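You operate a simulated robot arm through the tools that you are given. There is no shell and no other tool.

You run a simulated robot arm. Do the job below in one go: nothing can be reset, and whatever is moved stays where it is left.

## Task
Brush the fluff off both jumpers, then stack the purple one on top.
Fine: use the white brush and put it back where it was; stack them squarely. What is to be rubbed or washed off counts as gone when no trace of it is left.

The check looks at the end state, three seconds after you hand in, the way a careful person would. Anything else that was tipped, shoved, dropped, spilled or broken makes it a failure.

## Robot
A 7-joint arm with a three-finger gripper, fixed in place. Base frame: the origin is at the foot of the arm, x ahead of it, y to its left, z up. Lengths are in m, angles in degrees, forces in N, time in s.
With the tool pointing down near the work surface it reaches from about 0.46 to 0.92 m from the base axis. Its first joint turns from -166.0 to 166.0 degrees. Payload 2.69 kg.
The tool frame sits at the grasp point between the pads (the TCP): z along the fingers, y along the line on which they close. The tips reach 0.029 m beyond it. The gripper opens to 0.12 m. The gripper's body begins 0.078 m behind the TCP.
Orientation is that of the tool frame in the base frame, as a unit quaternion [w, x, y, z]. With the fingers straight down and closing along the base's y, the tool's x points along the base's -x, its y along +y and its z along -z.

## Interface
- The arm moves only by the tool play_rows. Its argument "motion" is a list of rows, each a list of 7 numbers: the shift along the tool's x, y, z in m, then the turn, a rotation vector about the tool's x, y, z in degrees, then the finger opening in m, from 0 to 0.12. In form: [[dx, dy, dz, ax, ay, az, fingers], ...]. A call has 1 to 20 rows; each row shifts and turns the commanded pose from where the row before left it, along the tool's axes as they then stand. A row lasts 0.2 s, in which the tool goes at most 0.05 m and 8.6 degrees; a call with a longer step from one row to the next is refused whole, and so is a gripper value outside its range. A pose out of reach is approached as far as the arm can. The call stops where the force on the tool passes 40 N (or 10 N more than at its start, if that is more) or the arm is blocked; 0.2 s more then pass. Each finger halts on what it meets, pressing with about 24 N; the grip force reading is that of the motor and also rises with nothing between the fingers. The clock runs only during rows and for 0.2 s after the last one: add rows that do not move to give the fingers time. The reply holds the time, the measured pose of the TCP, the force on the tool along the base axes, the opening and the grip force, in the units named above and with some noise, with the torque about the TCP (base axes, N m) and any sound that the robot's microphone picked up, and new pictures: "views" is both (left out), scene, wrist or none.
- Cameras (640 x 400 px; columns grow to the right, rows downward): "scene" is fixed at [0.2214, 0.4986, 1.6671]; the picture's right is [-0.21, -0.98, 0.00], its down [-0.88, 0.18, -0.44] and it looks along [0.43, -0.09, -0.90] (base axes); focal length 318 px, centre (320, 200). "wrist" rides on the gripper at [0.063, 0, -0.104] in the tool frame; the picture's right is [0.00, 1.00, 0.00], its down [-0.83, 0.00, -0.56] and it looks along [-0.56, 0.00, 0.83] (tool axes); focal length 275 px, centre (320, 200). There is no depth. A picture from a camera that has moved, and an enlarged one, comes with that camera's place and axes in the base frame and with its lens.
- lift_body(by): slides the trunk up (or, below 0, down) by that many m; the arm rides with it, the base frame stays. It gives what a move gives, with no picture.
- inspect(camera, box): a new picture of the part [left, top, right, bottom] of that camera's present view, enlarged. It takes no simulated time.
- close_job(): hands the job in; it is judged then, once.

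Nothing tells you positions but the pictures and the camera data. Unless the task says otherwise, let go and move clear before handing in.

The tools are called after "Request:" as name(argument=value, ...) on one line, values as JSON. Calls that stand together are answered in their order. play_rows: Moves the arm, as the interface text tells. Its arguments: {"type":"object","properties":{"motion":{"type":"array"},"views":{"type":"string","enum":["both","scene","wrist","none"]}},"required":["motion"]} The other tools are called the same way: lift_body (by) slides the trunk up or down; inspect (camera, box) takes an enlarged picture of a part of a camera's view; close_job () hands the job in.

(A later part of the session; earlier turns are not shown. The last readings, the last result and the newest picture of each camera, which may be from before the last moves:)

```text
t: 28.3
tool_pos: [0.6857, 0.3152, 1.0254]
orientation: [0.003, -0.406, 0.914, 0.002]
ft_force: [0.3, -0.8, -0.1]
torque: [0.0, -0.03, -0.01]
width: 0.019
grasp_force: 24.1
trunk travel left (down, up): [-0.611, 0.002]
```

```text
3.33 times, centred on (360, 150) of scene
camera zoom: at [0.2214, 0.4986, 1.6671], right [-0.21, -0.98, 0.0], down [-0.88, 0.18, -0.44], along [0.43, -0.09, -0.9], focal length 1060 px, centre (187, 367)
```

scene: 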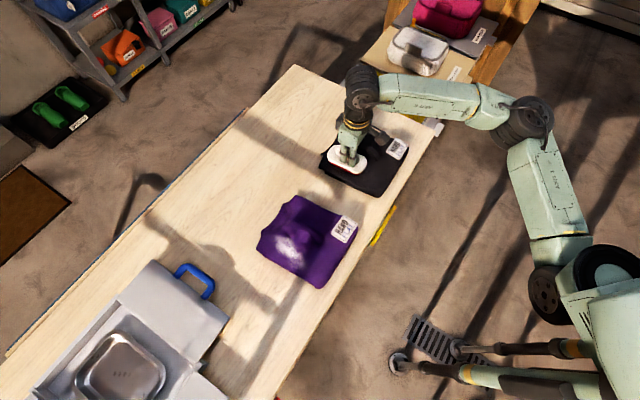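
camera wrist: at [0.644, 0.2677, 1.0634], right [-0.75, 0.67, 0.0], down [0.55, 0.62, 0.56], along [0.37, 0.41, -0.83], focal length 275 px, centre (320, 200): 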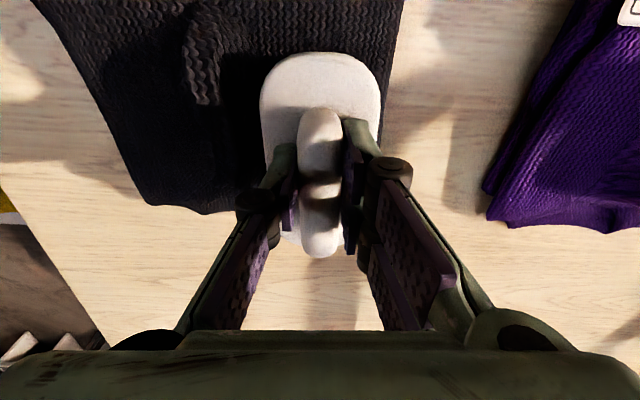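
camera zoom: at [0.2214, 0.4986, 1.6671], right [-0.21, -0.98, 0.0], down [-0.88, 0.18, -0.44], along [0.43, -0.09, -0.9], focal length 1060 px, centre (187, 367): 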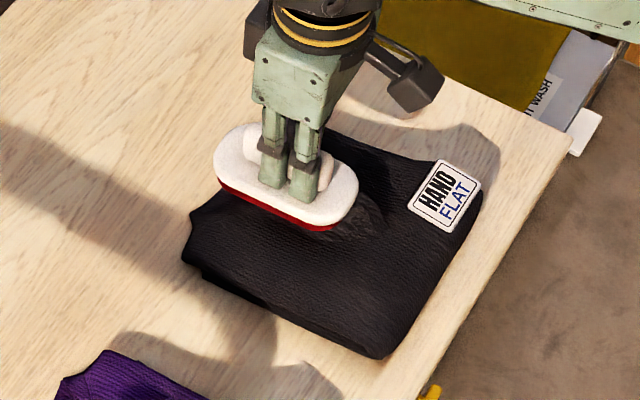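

The fluff on the black jumper looks gone as far as I can see; moving away will show the rest. Now I'll carry the brush across to above the purple jumper's fluff near (0.463, 0.525).

Request:
play_rows(motion=[[-0.0006, 0.0437, 0, 0, 0, 0, 0.0], [-0.0006, 0.0437, 0, 0, 0, 0, 0.0], [-0.0006, 0.0437, 0, 0, 0, 0, 0.0], [-0.0006, 0.0437, 0, 0, 0, 0, 0.0], [-0.0005, 0.0437, 0, 0, 0, 0, 0.0], [-0.0005, 0.0437, 0, 0, 0, 0, 0.0], [-0.0005, 0.0437, 0, 0, 0, 0, 0.0], [0, 0, 0, 0, 0, 0, 0.0]], views="both")

Request:
inspect(camera="scene", box=[310, 110, 420, 200])

Request:
inspect(camera="scene", box=[240, 180, 370, 295])

```text
t: 30.1
tool_pos: [0.4632, 0.5238, 1.0238]
orientation: [0.003, -0.407, 0.914, 0.001]
ft_force: [-0.4, 1.0, -1.2]
torque: [0.01, -0.01, -0.02]
width: 0.0193
grasp_force: 24.4
trunk travel left (down, up): [-0.611, 0.002]
camera wrist: at [0.4196, 0.4756, 1.1273], right [-0.74, 0.67, 0.0], down [0.55, 0.62, 0.56], along [0.38, 0.42, -0.83], focal length 275 px, centre (320, 200)
```

scene: 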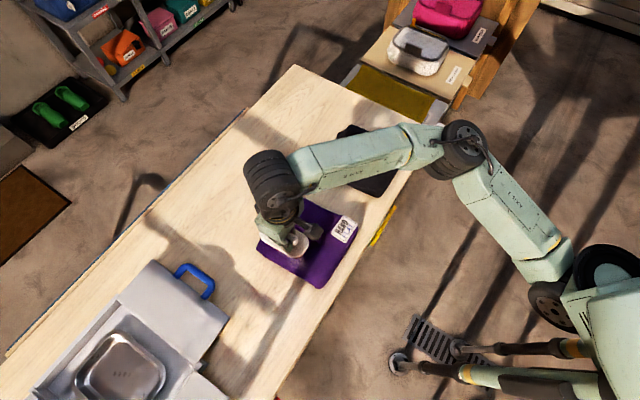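
wrist: 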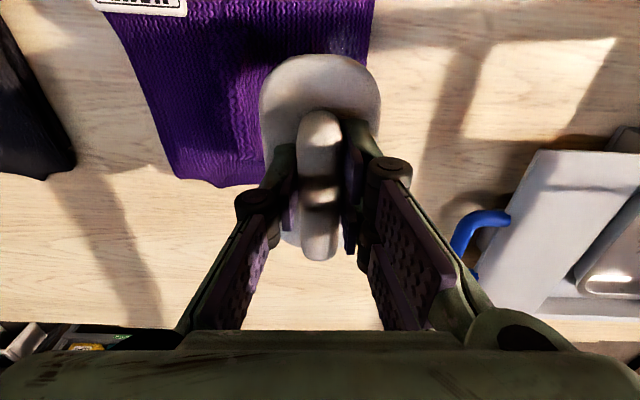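

```text
4.44 times, centred on (365, 155) of scene
camera zoom: at [0.2214, 0.4986, 1.6671], right [-0.21, -0.98, 0.0], down [-0.88, 0.18, -0.44], along [0.43, -0.09, -0.9], focal length 1413 px, centre (120, 400)
```

zoom: 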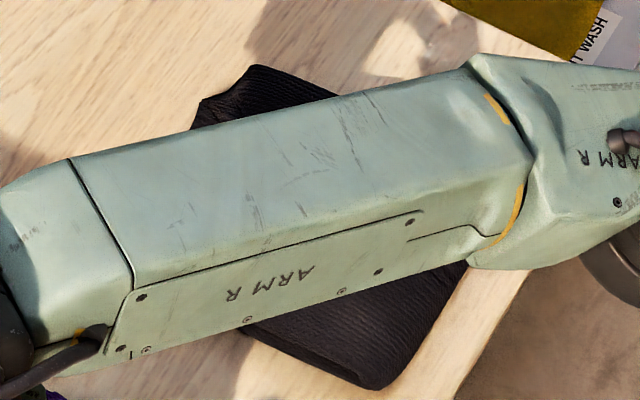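

```text
3.48 times, centred on (305, 238) of scene
camera zoom: at [0.2214, 0.4986, 1.6671], right [-0.21, -0.98, 0.0], down [-0.88, 0.18, -0.44], along [0.43, -0.09, -0.9], focal length 1106 px, centre (372, 70)
```

zoom: 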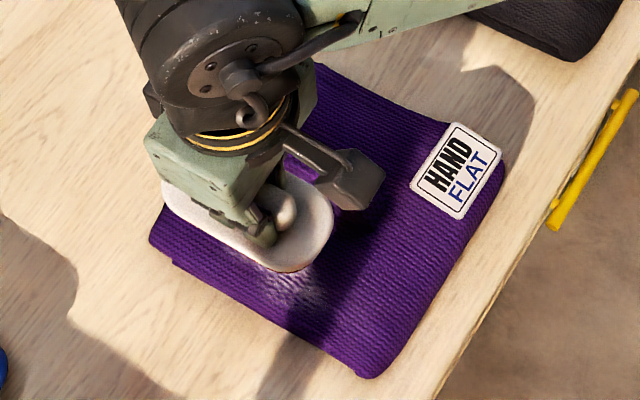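

The purple patch runs from about (0.50, 0.545) to (0.42, 0.50), a line at about 30°. I'll turn the brush 15° to suit, centre it and go down to just above the cloth.

Request:
play_rows(motion=[[0, 0, 0, 0, 0, 7.5, 0.0], [0, 0, 0, 0, 0, 7.5, 0.0], [0.0054, -0.0019, 0.02, 0, 0, 0, 0.0], [0, 0, 0.02, 0, 0, 0, 0.0], [0, 0, 0.02, 0, 0, 0, 0.0], [0, 0, 0.006, 0, 0, 0, 0.0], [0, 0, 0, 0, 0, 0, 0.0]], views="both")

Request:
inspect(camera="scene", box=[240, 180, 370, 295])

```text
t: 31.7
tool_pos: [0.4592, 0.5184, 0.9567]
orientation: [0.002, -0.283, 0.959, 0.001]
ft_force: [0.7, -0.2, -1.7]
torque: [0.0, 0.0, 0.01]
width: 0.0189
grasp_force: 23.9
trunk travel left (down, up): [-0.611, 0.002]
camera wrist: at [0.4054, 0.4834, 1.0615], right [-0.55, 0.84, 0.0], down [0.69, 0.45, 0.56], along [0.47, 0.31, -0.83], focal length 275 px, centre (320, 200)
```

scene: 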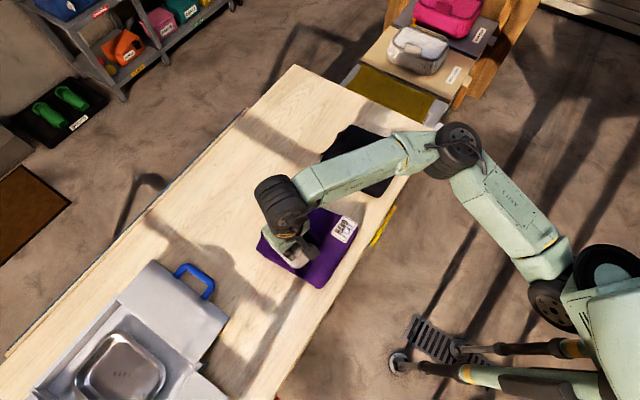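
wrist: 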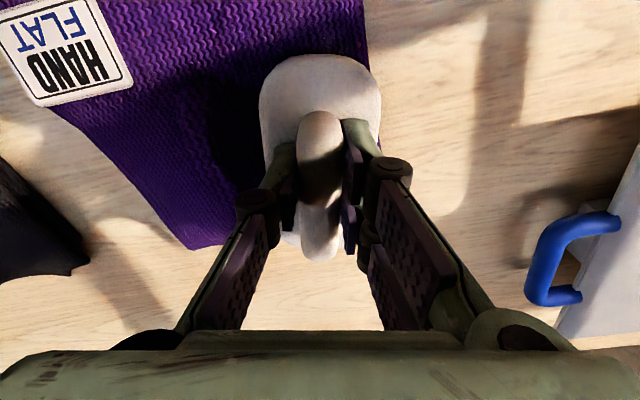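

```text
3.48 times, centred on (305, 238) of scene
camera zoom: at [0.2214, 0.4986, 1.6671], right [-0.21, -0.98, 0.0], down [-0.88, 0.18, -0.44], along [0.43, -0.09, -0.9], focal length 1106 px, centre (372, 70)
```

zoom: 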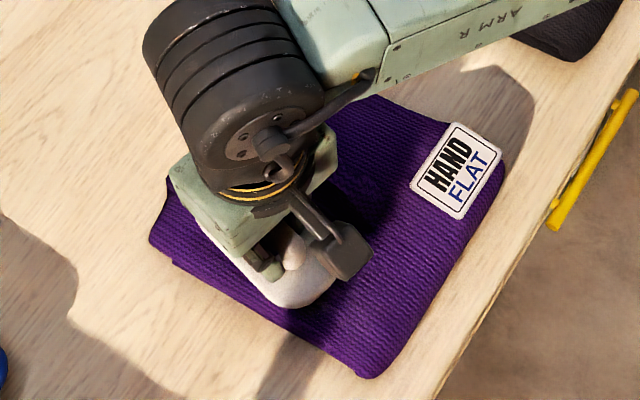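

The brush covers the patch. Lowering in small steps to contact.

Request:
play_rows(motion=[[0, 0, 0.005, 0, 0, 0, 0.0], [0, 0, 0, 0, 0, 0, 0.0]], views="none")

Request:
play_rows(motion=[[0, 0, 0.003, 0, 0, 0, 0.0], [0, 0, 0, 0, 0, 0, 0.0]], views="none")

```text
t: 32.3
tool_pos: [0.4604, 0.5183, 0.9527]
orientation: [0.003, -0.282, 0.959, 0.001]
ft_force: [0.8, -0.1, -0.7]
torque: [0.02, 0.0, 0.0]
width: 0.0192
grasp_force: 24.3
trunk travel left (down, up): [-0.611, 0.002]
```

```text
t: 32.9
tool_pos: [0.4605, 0.5185, 0.9507]
orientation: [0.003, -0.283, 0.959, 0.0]
ft_force: [-0.6, 0.1, -1.1]
torque: [-0.02, -0.02, -0.01]
width: 0.019
grasp_force: 23.5
trunk travel left (down, up): [-0.611, 0.002]
```

Request:
play_rows(motion=[[0, 0, 0.003, 0, 0, 0, 0.0], [0, 0, 0, 0, 0, 0, 0.0]], views="none")

Request:
play_rows(motion=[[0, 0, 0.002, 0, 0, 0, 0.0], [0, 0, 0, 0, 0, 0, 0.0]], views="none")

```text
t: 33.5
tool_pos: [0.4587, 0.5197, 0.947]
orientation: [0.003, -0.284, 0.959, 0.0]
ft_force: [-0.5, -0.3, -1.9]
torque: [-0.02, 0.02, -0.04]
width: 0.0191
grasp_force: 23.7
trunk travel left (down, up): [-0.611, 0.002]
```

```text
t: 34.1
tool_pos: [0.46, 0.5192, 0.9448]
orientation: [0.004, -0.283, 0.959, 0.001]
ft_force: [0.5, 1.2, 4.3]
torque: [-0.08, 0.16, -0.05]
width: 0.0191
grasp_force: 24.4
trunk travel left (down, up): [-0.611, 0.002]
```

Contact begins at TCP z≈0.945, with no force before that. I'll press about 1.5 mm more and stroke along and slightly across.

Request:
play_rows(motion=[[0, 0, 0.0015, 0, 0, 0, 0.0], [0.01, 0, 0, 0, 0, 0, 0.0], [0.01, 0, 0, 0, 0, 0, 0.0], [-0.01, 0, 0, 0, 0, 0, 0.0], [-0.01, 0, 0, 0, 0, 0, 0.0], [-0.01, 0, 0, 0, 0, 0, 0.0], [-0.01, 0, 0, 0, 0, 0, 0.0], [0.01, 0, 0, 0, 0, 0, 0.0], [0.01, 0, 0, 0, 0, 0, 0.0], [0, 0.008, 0, 0, 0, 0, 0.0], [0, -0.008, 0, 0, 0, 0, 0.0], [0, -0.008, 0, 0, 0, 0, 0.0], [0, 0.008, 0, 0, 0, 0, 0.0]], views="none")

Request:
inspect(camera="scene", box=[240, 180, 370, 295])

```text
t: 36.9
tool_pos: [0.4604, 0.5148, 0.9452]
orientation: [0.004, -0.282, 0.959, 0.0]
ft_force: [1.2, -12.1, 27.2]
torque: [-0.36, 0.14, 0.06]
width: 0.0191
grasp_force: 24.0
trunk travel left (down, up): [-0.611, 0.002]
```

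```text
3.48 times, centred on (305, 238) of scene
camera zoom: at [0.2214, 0.4986, 1.6671], right [-0.21, -0.98, 0.0], down [-0.88, 0.18, -0.44], along [0.43, -0.09, -0.9], focal length 1106 px, centre (372, 70)
```

zoom: 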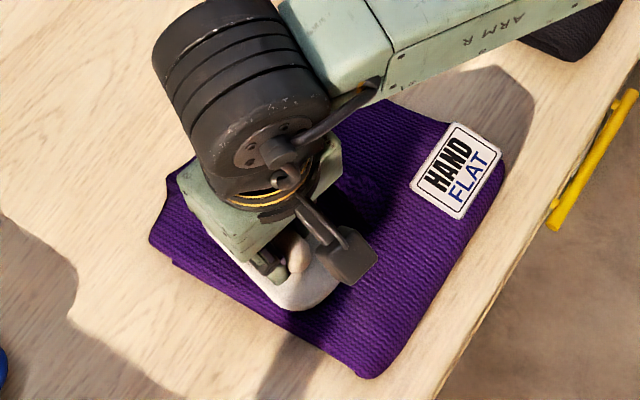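

The jumper has not shifted. I'll lift and swing aside so that both jumpers can be seen.

Request:
play_rows(motion=[[0, 0, -0.01, 0, 0, 0, 0.0], [0, 0, -0.03, 0, 0, 0, 0.0], [0, 0, -0.04, 0, 0, 0, 0.0], [0, 0, 0, 0, 0, 8.3, 0.0], [0, 0, 0, 0, 0, 8.3, 0.0], [0, 0, 0, 0, 0, 8.3, 0.0], [0, 0, 0, 0, 0, 8.3, 0.0], [0, 0, 0, 0, 0, 8.3, 0.0], [0, 0, 0, 0, 0, 8.3, 0.0], [0, 0, 0, 0, 0, 8.3, 0.0], [0, 0, 0, 0, 0, 8.3, 0.0], [0, 0, 0, 0, 0, 8.6, 0.0], [0, 0, 0, 0, 0, 0, 0.0]], views="both")

```text
t: 39.7
tool_pos: [0.4586, 0.5191, 1.0235]
orientation: [0.001, 0.36, 0.933, 0.003]
ft_force: [-0.1, 0.2, -0.6]
torque: [-0.01, -0.02, -0.01]
width: 0.019
grasp_force: 24.5
trunk travel left (down, up): [-0.611, 0.002]
camera wrist: at [0.4114, 0.5602, 1.1275], right [0.67, 0.74, 0.01], down [0.62, -0.56, 0.56], along [0.42, -0.37, -0.83], focal length 275 px, centre (320, 200)
```

scene: 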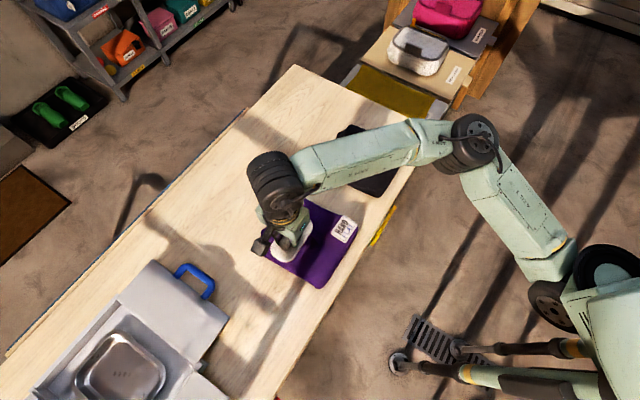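
wrist: 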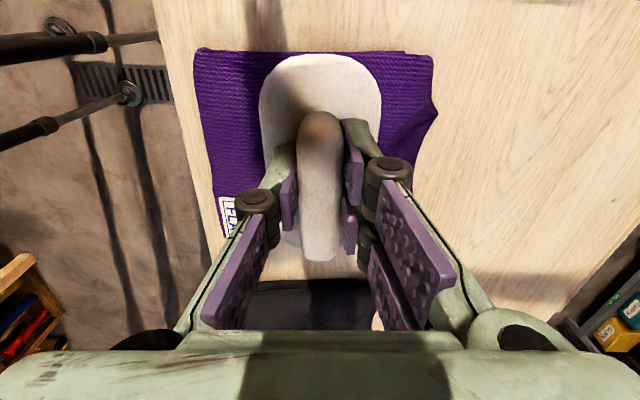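

Now I'll swing over towards the brush's home and look at both jumpers from there.

Request:
play_rows(motion=[[-0.0342, 0.0221, 0, 0, 0, 0, 0.0], [-0.0342, 0.0221, 0, 0, 0, 0, 0.0], [-0.0342, 0.0221, 0, 0, 0, 0, 0.0], [-0.0342, 0.0221, 0, 0, 0, 0, 0.0], [-0.0342, 0.0221, 0, 0, 0, 0, 0.0], [-0.0342, 0.0221, 0, 0, 0, 0, 0.0], [0, 0, 0, 0, 0, 0, 0.0]], views="both")

Request:
inspect(camera="scene", box=[240, 180, 370, 295])

Request:
inspect(camera="scene", box=[310, 110, 420, 200])

Request:
inspect(camera="wrist", box=[0, 0, 640, 330])

```text
t: 41.3
tool_pos: [0.7009, 0.4792, 1.0249]
orientation: [0.002, 0.359, 0.933, 0.003]
ft_force: [-0.4, 0.1, -1.5]
torque: [0.0, 0.01, -0.01]
width: 0.0189
grasp_force: 23.5
trunk travel left (down, up): [-0.611, 0.002]
camera wrist: at [0.6521, 0.5212, 1.1282], right [0.67, 0.75, 0.01], down [0.62, -0.56, 0.56], along [0.42, -0.37, -0.83], focal length 275 px, centre (320, 200)
```

scene: 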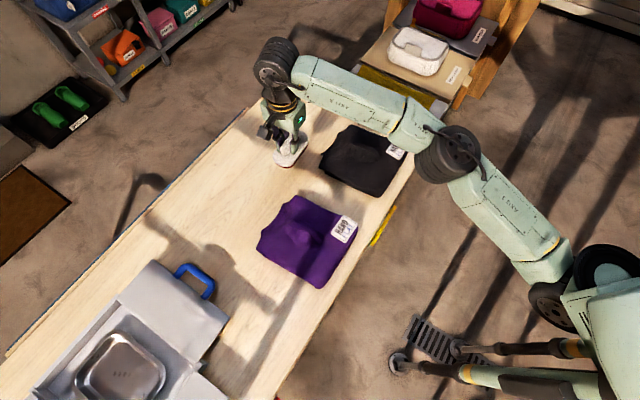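
wrist: 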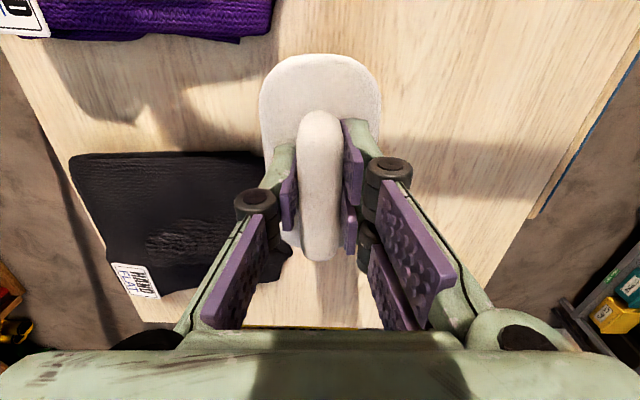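

```text
3.48 times, centred on (305, 238) of scene
camera zoom: at [0.2214, 0.4986, 1.6671], right [-0.21, -0.98, 0.0], down [-0.88, 0.18, -0.44], along [0.43, -0.09, -0.9], focal length 1106 px, centre (372, 70)
```

zoom: 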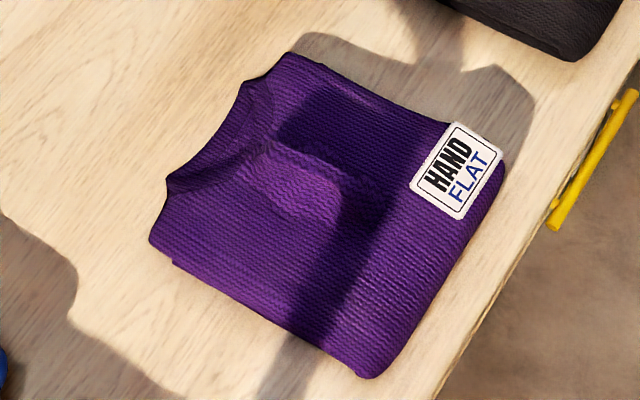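

```text
4.44 times, centred on (365, 155) of scene
camera zoom: at [0.2214, 0.4986, 1.6671], right [-0.21, -0.98, 0.0], down [-0.88, 0.18, -0.44], along [0.43, -0.09, -0.9], focal length 1413 px, centre (120, 400)
```

zoom: 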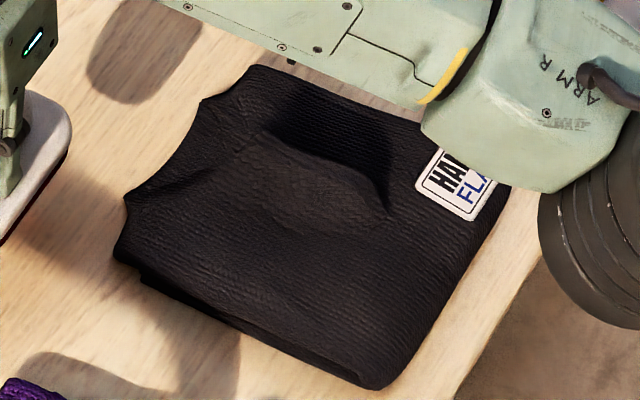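

```text
1.00 times, centred on (320, 165) of wrist (not enlarged: the box is as wide or as high as the picture)
camera zoom: at [0.6521, 0.5212, 1.1282], right [0.67, 0.75, 0.01], down [0.62, -0.56, 0.56], along [0.42, -0.37, -0.83], focal length 275 px, centre (320, 235)
```

zoom: 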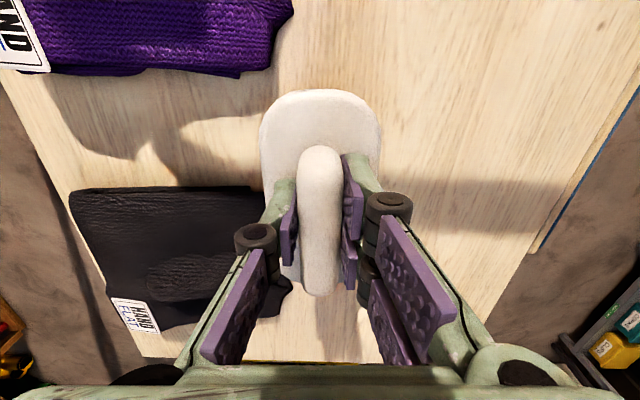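

Both patches look gone. I'll look closer for faint traces while the view is clear.

Request:
inspect(camera="scene", box=[260, 210, 340, 290])

Request:
inspect(camera="scene", box=[318, 125, 388, 195])

```text
5.00 times, centred on (300, 250) of scene
camera zoom: at [0.2214, 0.4986, 1.6671], right [-0.21, -0.98, 0.0], down [-0.88, 0.18, -0.44], along [0.43, -0.09, -0.9], focal length 1589 px, centre (420, -50)
```

zoom: 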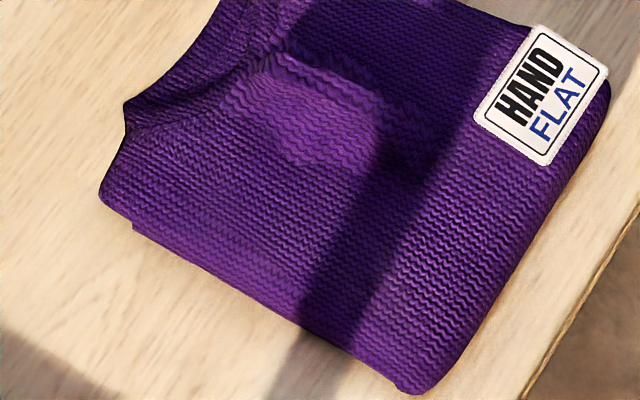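

```text
5.71 times, centred on (353, 160) of scene
camera zoom: at [0.2214, 0.4986, 1.6671], right [-0.21, -0.98, 0.0], down [-0.88, 0.18, -0.44], along [0.43, -0.09, -0.9], focal length 1816 px, centre (131, 429)
```

zoom: 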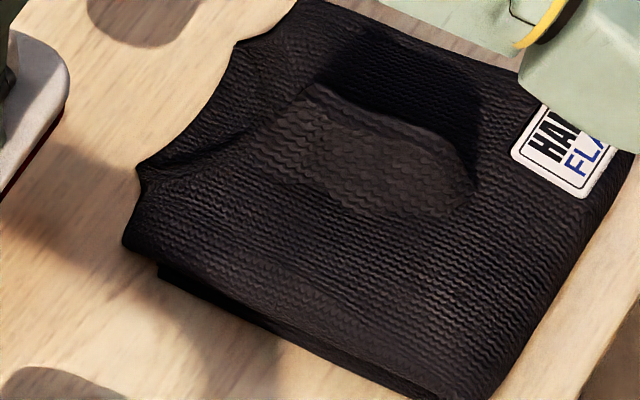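

Both jumpers are clean, with no trace left. Now to put the brush back: tilt 10° outward again and go to the same point above its home as when I lifted it.

Request:
play_rows(motion=[[0, 0, 0, -5, 0, 0, 0.0], [0, 0, 0, -5, 0, 0, 0.0], [-0.0048, 0.0297, 0.0257, 0, 0, 0, 0.0], [-0.0048, 0.0297, 0.0257, 0, 0, 0, 0.0], [0, 0, 0, 0, 0, 0, 0.0], [0, 0, 0, 0, 0, 0, 0.0]], views="both")

```text
t: 42.7
tool_pos: [0.753, 0.5232, 0.9845]
orientation: [0.033, 0.357, 0.93, 0.085]
ft_force: [1.0, -1.3, -0.9]
torque: [0.01, 0.02, 0.06]
width: 0.0192
grasp_force: 24.4
trunk travel left (down, up): [-0.611, 0.002]
camera wrist: at [0.692, 0.5509, 1.0872], right [0.66, 0.73, 0.18], down [0.55, -0.63, 0.55], along [0.52, -0.26, -0.82], focal length 275 px, centre (320, 200)
```

scene: 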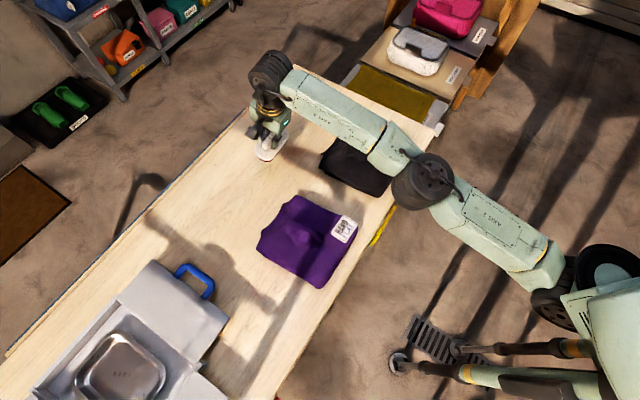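
wrist: 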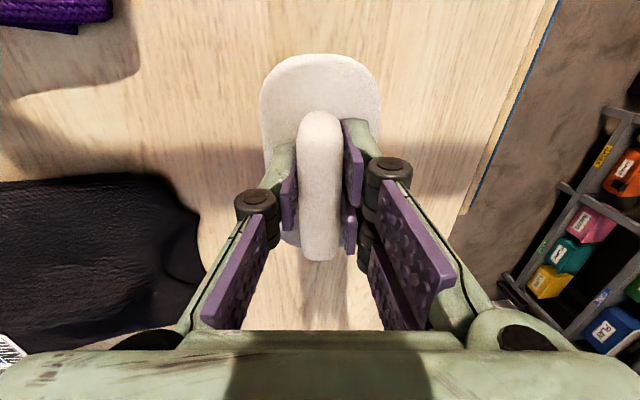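

Same spot as the lift-off. Going down along the finger axis, then in small steps to touch.

Request:
play_rows(motion=[[0, 0, 0.025, 0, 0, 0, 0.0], [0, 0, 0.025, 0, 0, 0, 0.0], [0, 0, 0.016, 0, 0, 0, 0.0], [0, 0, 0.004, 0, 0, 0, 0.0], [0, 0, 0, 0, 0, 0, 0.0]], views="none")

Request:
play_rows(motion=[[0, 0, 0.003, 0, 0, 0, 0.0], [0, 0, 0, 0, 0, 0, 0.0]], views="none")

Request:
play_rows(motion=[[0, 0, 0.003, 0, 0, 0, 0.0], [0, 0, 0, 0, 0, 0, 0.0]], views="wrist")

```text
t: 43.9
tool_pos: [0.7619, 0.533, 0.9153]
orientation: [0.032, 0.358, 0.929, 0.084]
ft_force: [-0.1, -0.3, -0.7]
torque: [-0.02, 0.01, 0.0]
width: 0.0193
grasp_force: 24.0
trunk travel left (down, up): [-0.611, 0.002]
```

```text
t: 44.5
tool_pos: [0.7618, 0.5326, 0.9132]
orientation: [0.032, 0.358, 0.929, 0.084]
ft_force: [-1.2, 0.5, -1.7]
torque: [-0.02, 0.01, 0.03]
width: 0.0191
grasp_force: 24.1
trunk travel left (down, up): [-0.611, 0.002]
```

```text
t: 45.1
tool_pos: [0.7624, 0.5337, 0.9105]
orientation: [0.032, 0.358, 0.93, 0.084]
ft_force: [1.3, 0.0, -0.5]
torque: [-0.01, 0.03, 0.02]
width: 0.0189
grasp_force: 24.2
trunk travel left (down, up): [-0.611, 0.002]
camera wrist: at [0.7017, 0.5616, 1.0122], right [0.66, 0.73, 0.18], down [0.55, -0.63, 0.55], along [0.51, -0.26, -0.82], focal length 275 px, centre (320, 200)
```

wrist: 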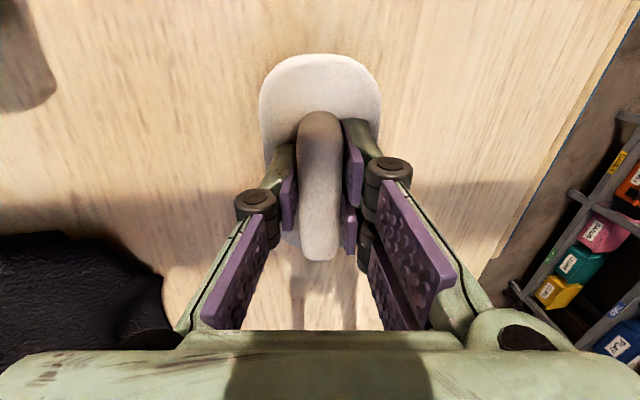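

Request:
play_rows(motion=[[0, 0, 0.002, 0, 0, 0, 0.0], [0, 0, 0, 0, 0, 0, 0.0]], views="none")

Request:
play_rows(motion=[[0, 0, 0.002, 0, 0, 0, 0.0], [0, 0, 0, 0, 0, 0, 0.0]], views="none")

```text
t: 45.7
tool_pos: [0.7626, 0.5335, 0.9093]
orientation: [0.033, 0.359, 0.929, 0.084]
ft_force: [0.1, 0.2, -1.1]
torque: [0.0, 0.02, -0.02]
width: 0.0189
grasp_force: 23.7
trunk travel left (down, up): [-0.611, 0.002]
```

```text
t: 46.3
tool_pos: [0.7634, 0.5352, 0.9065]
orientation: [0.033, 0.359, 0.929, 0.084]
ft_force: [0.3, -0.5, -1.5]
torque: [-0.02, 0.02, -0.02]
width: 0.019
grasp_force: 23.8
trunk travel left (down, up): [-0.611, 0.002]
```

Not quite touching yet; the brush may have slid up slightly in the grip during brushing. A little further.

Request:
play_rows(motion=[[0, 0, 0.0015, 0, 0, 0, 0.0], [0, 0, 0, 0, 0, 0, 0.0]], views="none")

Request:
play_rows(motion=[[0, 0, 0.0015, 0, 0, 0, 0.0], [0, 0, 0, 0, 0, 0, 0.0]], views="wrist")

```text
t: 46.9
tool_pos: [0.7643, 0.5341, 0.9046]
orientation: [0.032, 0.357, 0.93, 0.084]
ft_force: [0.2, 0.1, -0.9]
torque: [-0.02, 0.03, -0.02]
width: 0.0192
grasp_force: 23.8
trunk travel left (down, up): [-0.611, 0.002]
```

```text
t: 47.5
tool_pos: [0.7626, 0.5343, 0.9049]
orientation: [0.033, 0.357, 0.929, 0.085]
ft_force: [0.4, 1.5, 5.3]
torque: [-0.2, -0.1, 0.05]
width: 0.019
grasp_force: 23.8
trunk travel left (down, up): [-0.611, 0.002]
camera wrist: at [0.7023, 0.562, 1.0064], right [0.66, 0.73, 0.18], down [0.55, -0.63, 0.55], along [0.52, -0.26, -0.82], focal length 275 px, centre (320, 200)
```

wrist: 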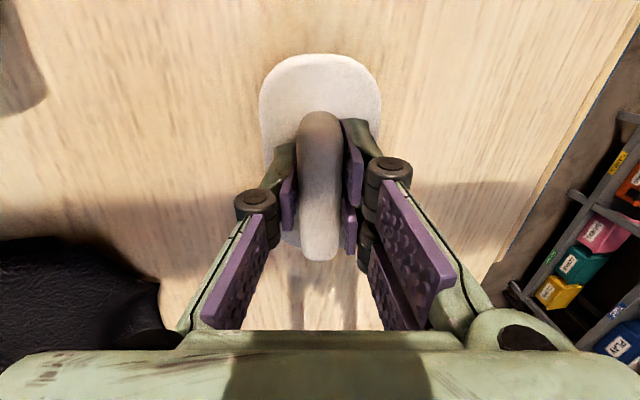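

It touches (about 6 N). I'll open the fingers gently and draw back straight along the finger axis.

Request:
play_rows(motion=[[0, 0, 0, 0, 0, 0, 0.024], [0, 0, 0, 0, 0, 0, 0.03], [0, 0, 0, 0, 0, 0, 0.036], [0, 0, 0, 0, 0, 0, 0.042], [0, 0, 0, 0, 0, 0, 0.046], [0, 0, 0, 0, 0, 0, 0.046]], views="wrist")

Request:
inspect(camera="wrist", box=[220, 60, 420, 260])

```text
t: 48.9
tool_pos: [0.7632, 0.5346, 0.9031]
orientation: [0.033, 0.357, 0.93, 0.083]
ft_force: [0.6, 0.5, 1.5]
torque: [-0.03, -0.03, -0.01]
width: 0.0469
grasp_force: 0.1
trunk travel left (down, up): [-0.611, 0.002]
camera wrist: at [0.7026, 0.562, 1.0054], right [0.66, 0.73, 0.18], down [0.55, -0.63, 0.55], along [0.51, -0.26, -0.82], focal length 275 px, centre (320, 200)
```

wrist: 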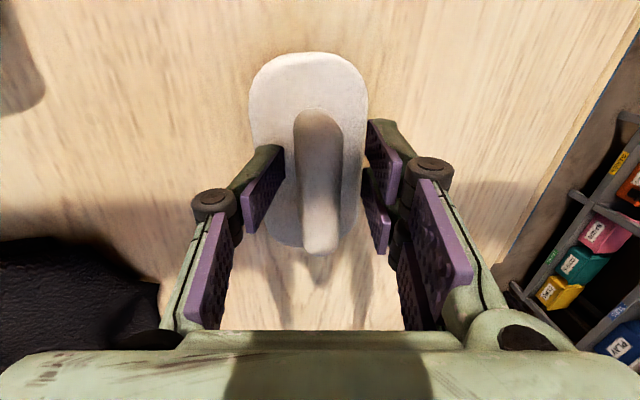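

```text
2.00 times, centred on (320, 160) of wrist
camera zoom: at [0.7026, 0.562, 1.0054], right [0.66, 0.73, 0.18], down [0.55, -0.63, 0.55], along [0.51, -0.26, -0.82], focal length 551 px, centre (320, 280)
```

zoom: 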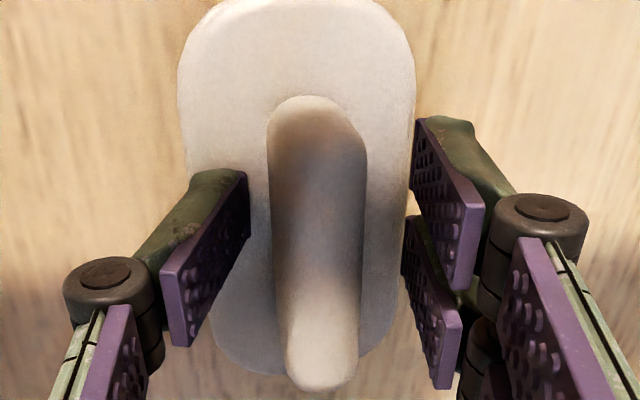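

The brush rests flat again. I'll draw back and compare its place with the first picture.

Request:
play_rows(motion=[[0, 0, -0.01, 0, 0, 0, 0.06], [0, 0, -0.03, 0, 0, 0, 0.08], [0, 0, -0.03, 0, 0, 0, 0.1], [0, -0.04, -0.015, 0, 0, 0, 0.12], [0, -0.04, -0.015, 0, 0, 0, 0.12], [0, -0.04, 0, 0, 0, 0, 0.12], [0, -0.04, 0, 0, 0, 0, 0.12], [0, 0, 0, 0, 0, 0, 0.12]], views="both")

Request:
inspect(camera="scene", box=[240, 130, 310, 185])

```text
t: 50.7
tool_pos: [0.6464, 0.4045, 0.9727]
orientation: [0.032, 0.358, 0.929, 0.084]
ft_force: [0.3, -0.3, 0.5]
torque: [0.02, 0.02, 0.0]
width: 0.1202
grasp_force: 0.1
trunk travel left (down, up): [-0.611, 0.002]
camera wrist: at [0.5853, 0.4321, 1.0753], right [0.66, 0.73, 0.18], down [0.55, -0.63, 0.55], along [0.51, -0.26, -0.82], focal length 275 px, centre (320, 200)
```

scene: 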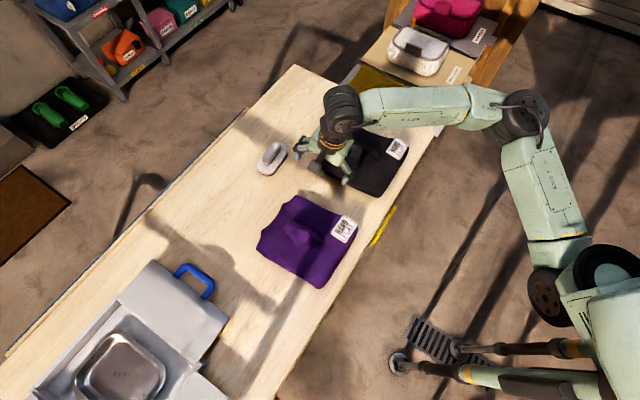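
wrist: 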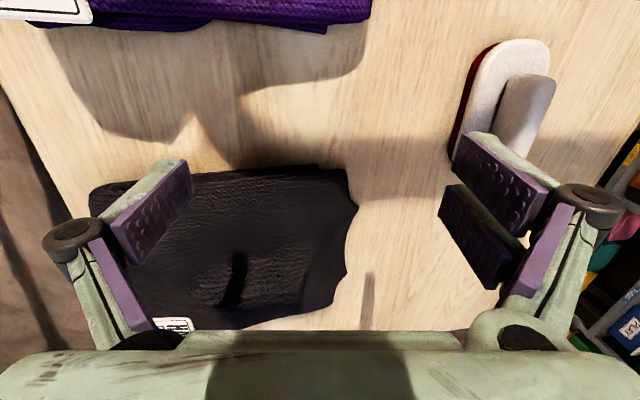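

```text
7.27 times, centred on (275, 158) of scene
camera zoom: at [0.2214, 0.4986, 1.6671], right [-0.21, -0.98, 0.0], down [-0.88, 0.18, -0.44], along [0.43, -0.09, -0.9], focal length 2312 px, centre (647, 509)
```

zoom: 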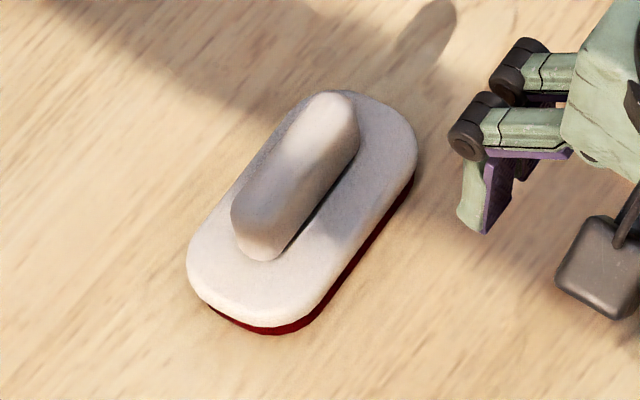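

The brush is back within a couple of mm of its first place, and turned by hardly anything. Next is the stacking: I'll rise, undo the tilt, turn the gripper and go for a close look at the purple jumper's hump, which seems to be what I can pinch.

Request:
play_rows(motion=[[0, 0, -0.04, 0, 0, 0, 0.12], [0, 0, -0.04, 0, 0, 0, 0.12], [0, 0, -0.03, 0, 0, 0, 0.12], [0, 0, 0, 5, 0, 0, 0.12], [0, 0, 0, 5, 0, 0, 0.12], [0, 0, 0, 0, 0, -8.2, 0.12], [0, 0, 0, 0, 0, -8.2, 0.12], [0, 0, 0, 0, 0, -8.2, 0.12], [0, 0, 0, 0, 0, -8.2, 0.12], [0, 0, 0, 0, 0, -8.2, 0.12], [0, 0, 0, 0, 0, -8.2, 0.12], [0, 0, 0, 0, 0, -8.2, 0.12], [0, 0, 0, 0, 0, -8.2, 0.12], [0, 0, 0, 0, 0, -8.2, 0.12], [0, 0, 0, 0, 0, -8.2, 0.12], [0, 0, 0, 0, 0, -8, 0.12], [0, 0, 0, 0, 0, 0, 0.12]], views="wrist")

```text
t: 54.3
tool_pos: [0.632, 0.3885, 1.0814]
orientation: [0.002, -0.407, 0.913, 0.001]
ft_force: [0.1, 0.3, 1.0]
torque: [-0.01, 0.01, 0.0]
width: 0.1201
grasp_force: 0.1
trunk travel left (down, up): [-0.611, 0.002]
camera wrist: at [0.5889, 0.3419, 1.1845], right [-0.75, 0.67, 0.0], down [0.55, 0.62, 0.56], along [0.37, 0.42, -0.83], focal length 275 px, centre (320, 200)
```

wrist: 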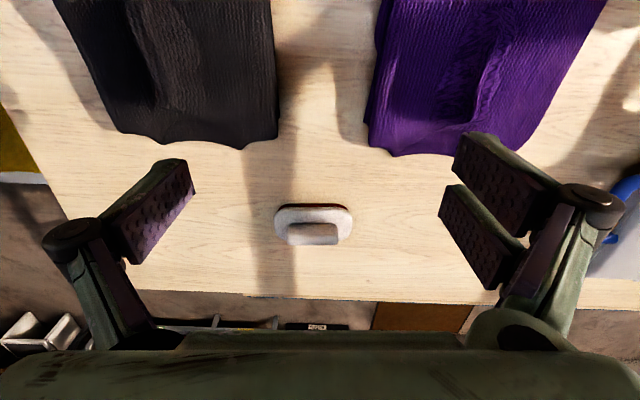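

Moving back so that the wrist camera looks along the purple jumper's hump.

Request:
play_rows(motion=[[0.0281, 0.0268, -0.0067, 0, 0, 0, 0.12], [0.0281, 0.0268, -0.0067, 0, 0, 0, 0.12], [0.0281, 0.0268, -0.0067, 0, 0, 0, 0.12], [0.0281, 0.0268, -0.0067, 0, 0, 0, 0.12], [0.0281, 0.0268, -0.0067, 0, 0, 0, 0.12], [0.0281, 0.0268, -0.0067, 0, 0, 0, 0.12], [0, 0, 0, 0, 0, 0, 0.12]], views="both")

Request:
inspect(camera="wrist", box=[160, 60, 480, 300])

```text
t: 55.9
tool_pos: [0.4001, 0.3706, 1.1222]
orientation: [0.002, -0.406, 0.914, 0.001]
ft_force: [-0.8, 0.3, 0.1]
torque: [0.02, -0.03, -0.01]
width: 0.12
grasp_force: 0.0
trunk travel left (down, up): [-0.611, 0.002]
camera wrist: at [0.3555, 0.3236, 1.225], right [-0.75, 0.67, 0.0], down [0.55, 0.62, 0.56], along [0.37, 0.42, -0.83], focal length 275 px, centre (320, 200)
```

scene: 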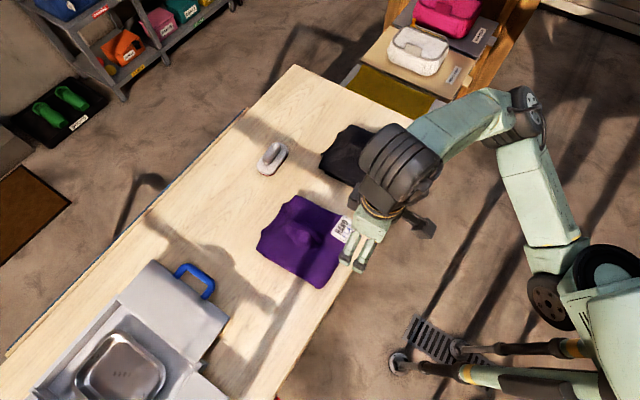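
wrist: 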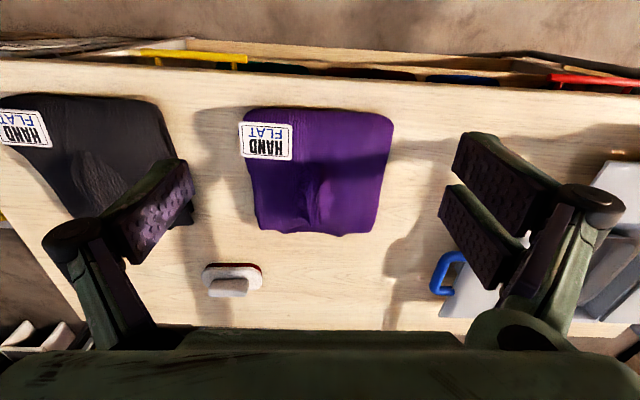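

```text
1.67 times, centred on (320, 180) of wrist
camera zoom: at [0.3555, 0.3236, 1.225], right [-0.75, 0.67, 0.0], down [0.55, 0.62, 0.56], along [0.37, 0.42, -0.83], focal length 459 px, centre (320, 233)
```

zoom: 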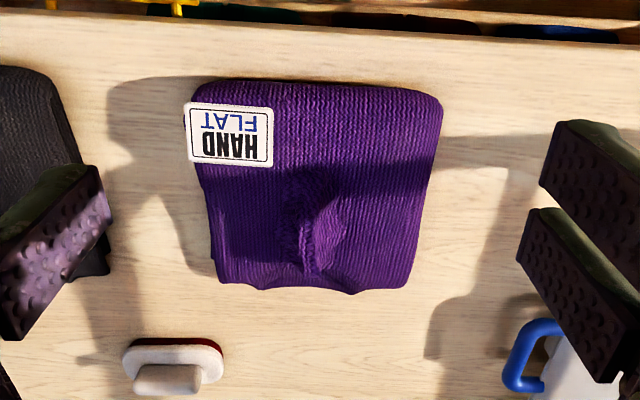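

I want a closer view of the hump, so I'll go lower and a little forward.

Request:
play_rows(motion=[[-0.02, 0, 0.035, 0, 0, 0, 0.12], [-0.02, 0, 0.035, 0, 0, 0, 0.12], [-0.02, 0, 0.03, 0, 0, 0, 0.12], [0, 0, 0, 0, 0, 0, 0.12]], views="wrist")

Request:
inspect(camera="wrist", box=[180, 60, 460, 260])

Request:
inspect(camera="scene", box=[250, 190, 350, 280])

```text
t: 56.9
tool_pos: [0.4411, 0.4163, 1.0208]
orientation: [0.003, -0.406, 0.914, 0.001]
ft_force: [-1.0, 0.0, 0.5]
torque: [-0.01, 0.02, 0.03]
width: 0.1197
grasp_force: 0.1
trunk travel left (down, up): [-0.611, 0.002]
camera wrist: at [0.398, 0.369, 1.1255], right [-0.75, 0.67, 0.0], down [0.55, 0.62, 0.56], along [0.37, 0.42, -0.83], focal length 275 px, centre (320, 200)
```

wrist: 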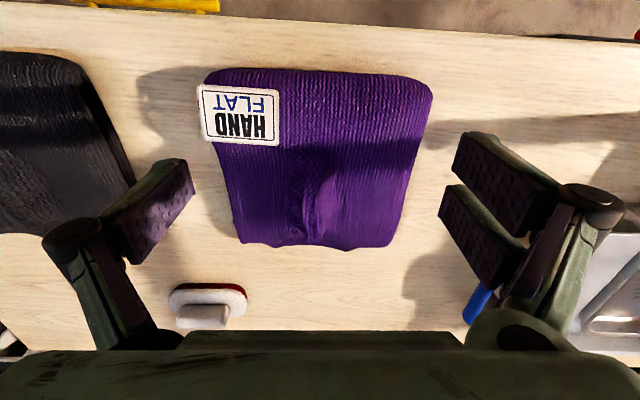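

```text
2.00 times, centred on (320, 160) of wrist
camera zoom: at [0.398, 0.369, 1.1255], right [-0.75, 0.67, 0.0], down [0.55, 0.62, 0.56], along [0.37, 0.42, -0.83], focal length 551 px, centre (320, 280)
```

zoom: 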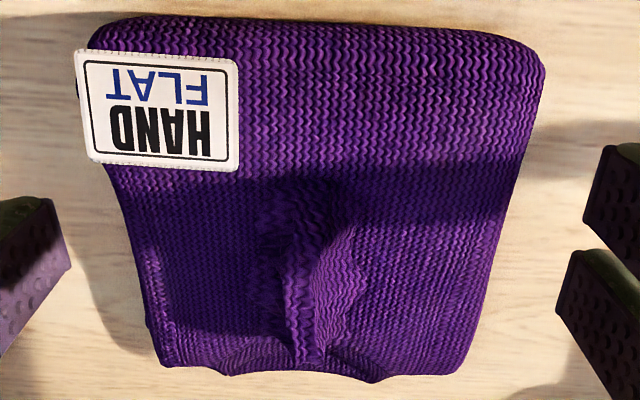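

```text
4.44 times, centred on (300, 235) of scene
camera zoom: at [0.2214, 0.4986, 1.6671], right [-0.21, -0.98, 0.0], down [-0.88, 0.18, -0.44], along [0.43, -0.09, -0.9], focal length 1413 px, centre (409, 44)
```

zoom: 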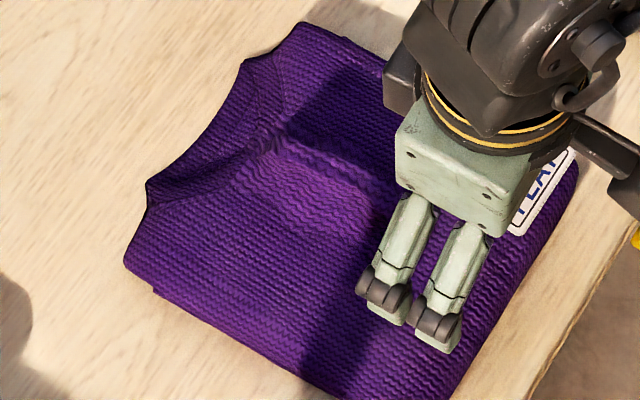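

The hump is a ridge along the jumper, its crest running from about (0.538, 0.508) to (0.46, 0.443), so I can pinch it across with the present gripper angle. Before that I'll view the black jumper from the matching pose, shifted by (0.211, −0.208), so that I can measure the relative position and angle exactly.

Request:
play_rows(motion=[[0.002, -0.0423, 0, 0, 0, 0, 0.12], [0.002, -0.0423, 0, 0, 0, 0, 0.12], [0.002, -0.0423, 0, 0, 0, 0, 0.12], [0.002, -0.0423, 0, 0, 0, 0, 0.12], [0.002, -0.0423, 0, 0, 0, 0, 0.12], [0.002, -0.0423, 0, 0, 0, 0, 0.12], [0.002, -0.0423, 0, 0, 0, 0, 0.12], [0, 0, 0, 0, 0, 0, 0.12]], views="wrist")

Request:
inspect(camera="wrist", box=[180, 60, 460, 260])

```text
t: 58.7
tool_pos: [0.6505, 0.2057, 1.0212]
orientation: [0.002, -0.406, 0.914, 0.0]
ft_force: [0.1, 0.5, -0.5]
torque: [0.02, -0.03, -0.01]
width: 0.1201
grasp_force: 0.3
trunk travel left (down, up): [-0.611, 0.002]
camera wrist: at [0.6086, 0.1585, 1.1248], right [-0.75, 0.67, 0.0], down [0.55, 0.62, 0.56], along [0.37, 0.42, -0.83], focal length 275 px, centre (320, 200)
```

wrist: 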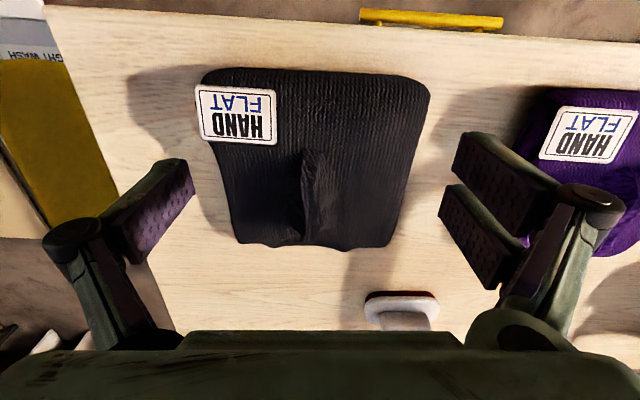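

```text
2.00 times, centred on (320, 160) of wrist
camera zoom: at [0.6086, 0.1585, 1.1248], right [-0.75, 0.67, 0.0], down [0.55, 0.62, 0.56], along [0.37, 0.42, -0.83], focal length 551 px, centre (320, 280)
```

zoom: 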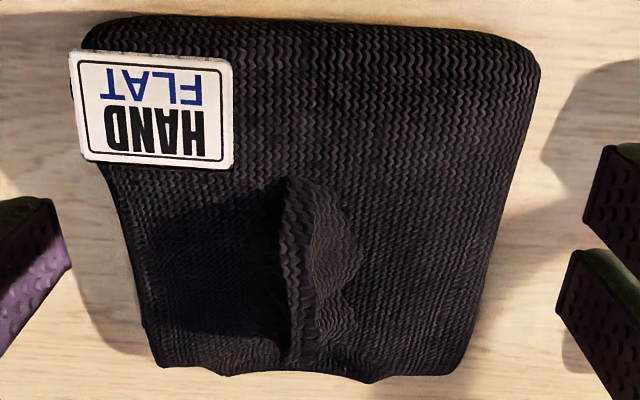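

The two views match almost exactly: the jumpers have the same shape and angle, and the offset from purple to black is about (0.212, −0.211). The purple hump and centre are at about (0.4905, 0.463). I'll go above it.

Request:
play_rows(motion=[[-0.012, 0.0416, 0, 0, 0, 0, 0.12], [-0.012, 0.0416, 0, 0, 0, 0, 0.12], [-0.012, 0.0416, 0, 0, 0, 0, 0.12], [-0.012, 0.0416, 0, 0, 0, 0, 0.12], [-0.012, 0.0416, 0, 0, 0, 0, 0.12], [-0.012, 0.0416, 0, 0, 0, 0, 0.12], [-0.012, 0.0416, 0, 0, 0, 0, 0.12], [0, 0, 0.02, 0, 0, 0, 0.12], [0, 0, 0.02, 0, 0, 0, 0.12], [0, 0, 0, 0, 0, 0, 0.12]], views="both")

Request:
inspect(camera="wrist", box=[170, 60, 470, 280])

Request:
inspect(camera="scene", box=[240, 180, 370, 295])

```text
t: 60.9
tool_pos: [0.4918, 0.4657, 0.9801]
orientation: [0.002, -0.406, 0.914, 0.001]
ft_force: [0.5, -0.1, -0.7]
torque: [-0.02, 0.0, -0.02]
width: 0.1197
grasp_force: 0.0
trunk travel left (down, up): [-0.611, 0.002]
camera wrist: at [0.448, 0.4184, 1.084], right [-0.74, 0.67, 0.0], down [0.55, 0.62, 0.56], along [0.37, 0.42, -0.83], focal length 275 px, centre (320, 200)
```

scene: 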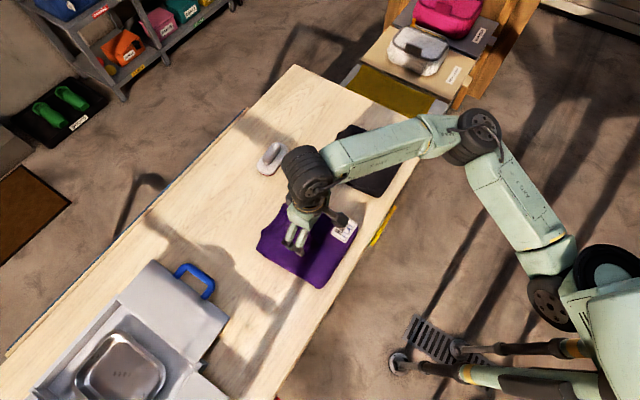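
wrist: 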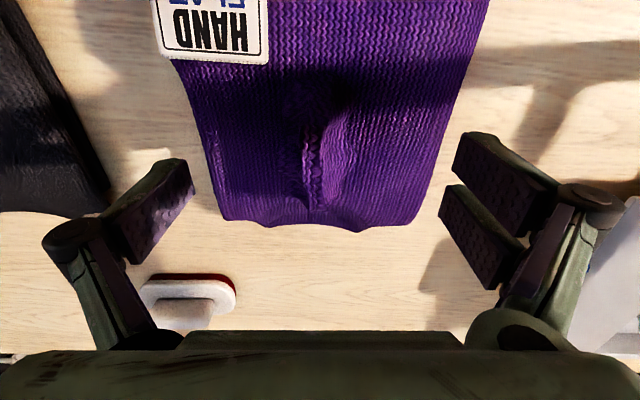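

```text
1.82 times, centred on (320, 170) of wrist
camera zoom: at [0.448, 0.4184, 1.084], right [-0.74, 0.67, 0.0], down [0.55, 0.62, 0.56], along [0.37, 0.42, -0.83], focal length 500 px, centre (320, 254)
```

zoom: 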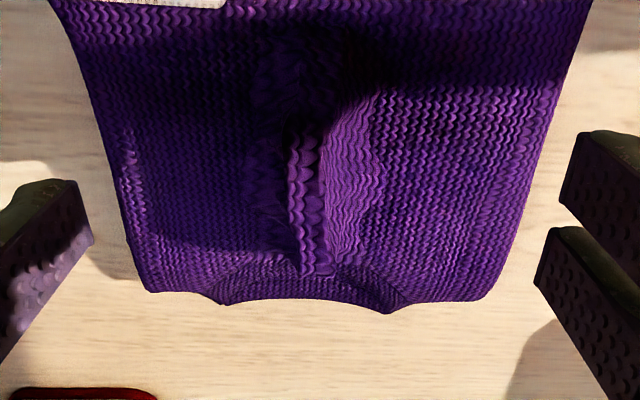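

```text
3.48 times, centred on (305, 238) of scene
camera zoom: at [0.2214, 0.4986, 1.6671], right [-0.21, -0.98, 0.0], down [-0.88, 0.18, -0.44], along [0.43, -0.09, -0.9], focal length 1106 px, centre (372, 70)
```

zoom: 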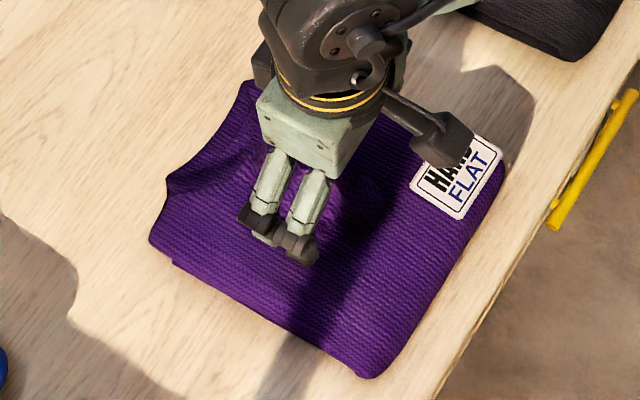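

The hump's crest lies about 5 mm to one side and about 1.5 cm towards the collar from the gripper axis. I'll shift accordingly and come down astride it with the fingers wide open.

Request:
play_rows(motion=[[-0.005, -0.0025, 0.015, 0, 0, 0, 0.12], [-0.005, -0.0025, 0.015, 0, 0, 0, 0.12], [0, 0, 0.01, 0, 0, 0, 0.12], [0, 0, 0, 0, 0, 0, 0.12]], views="wrist")

Request:
inspect(camera="wrist", box=[170, 60, 470, 280])

Request:
inspect(camera="scene", box=[240, 180, 370, 295])

```text
t: 61.9
tool_pos: [0.5011, 0.4704, 0.9409]
orientation: [0.004, -0.406, 0.914, 0.0]
ft_force: [-1.2, -1.0, -0.3]
torque: [0.02, 0.02, -0.02]
width: 0.1201
grasp_force: 0.1
trunk travel left (down, up): [-0.611, 0.002]
camera wrist: at [0.4588, 0.4219, 1.0447], right [-0.75, 0.67, 0.0], down [0.55, 0.62, 0.56], along [0.37, 0.42, -0.83], focal length 275 px, centre (320, 200)
```

wrist: 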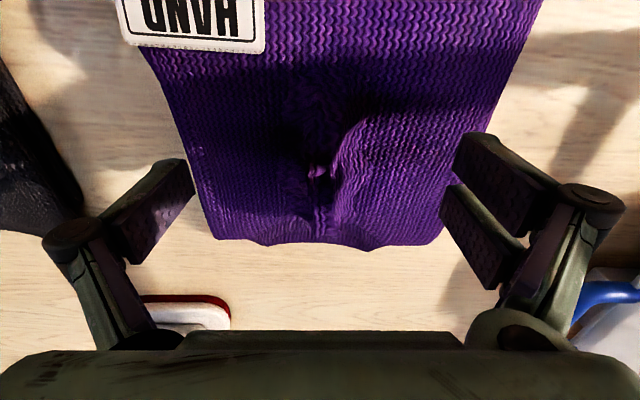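

```text
1.82 times, centred on (320, 170) of wrist
camera zoom: at [0.4588, 0.4219, 1.0447], right [-0.75, 0.67, 0.0], down [0.55, 0.62, 0.56], along [0.37, 0.42, -0.83], focal length 500 px, centre (320, 254)
```

zoom: 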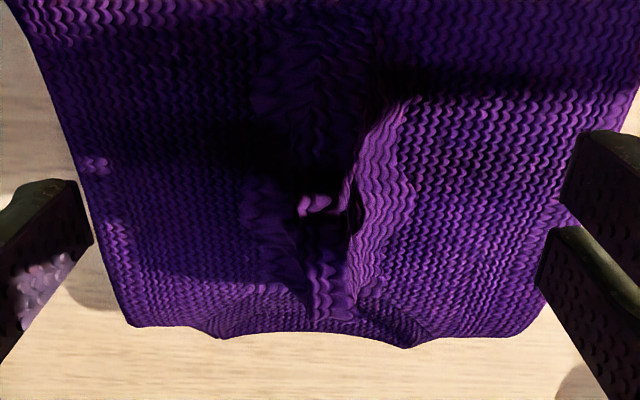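

```text
3.48 times, centred on (305, 238) of scene
camera zoom: at [0.2214, 0.4986, 1.6671], right [-0.21, -0.98, 0.0], down [-0.88, 0.18, -0.44], along [0.43, -0.09, -0.9], focal length 1106 px, centre (372, 70)
```

zoom: 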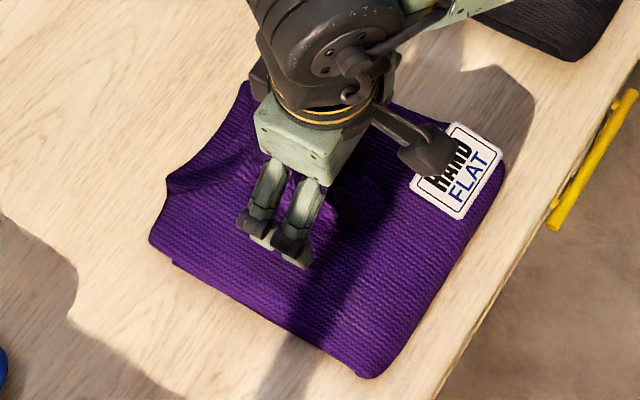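

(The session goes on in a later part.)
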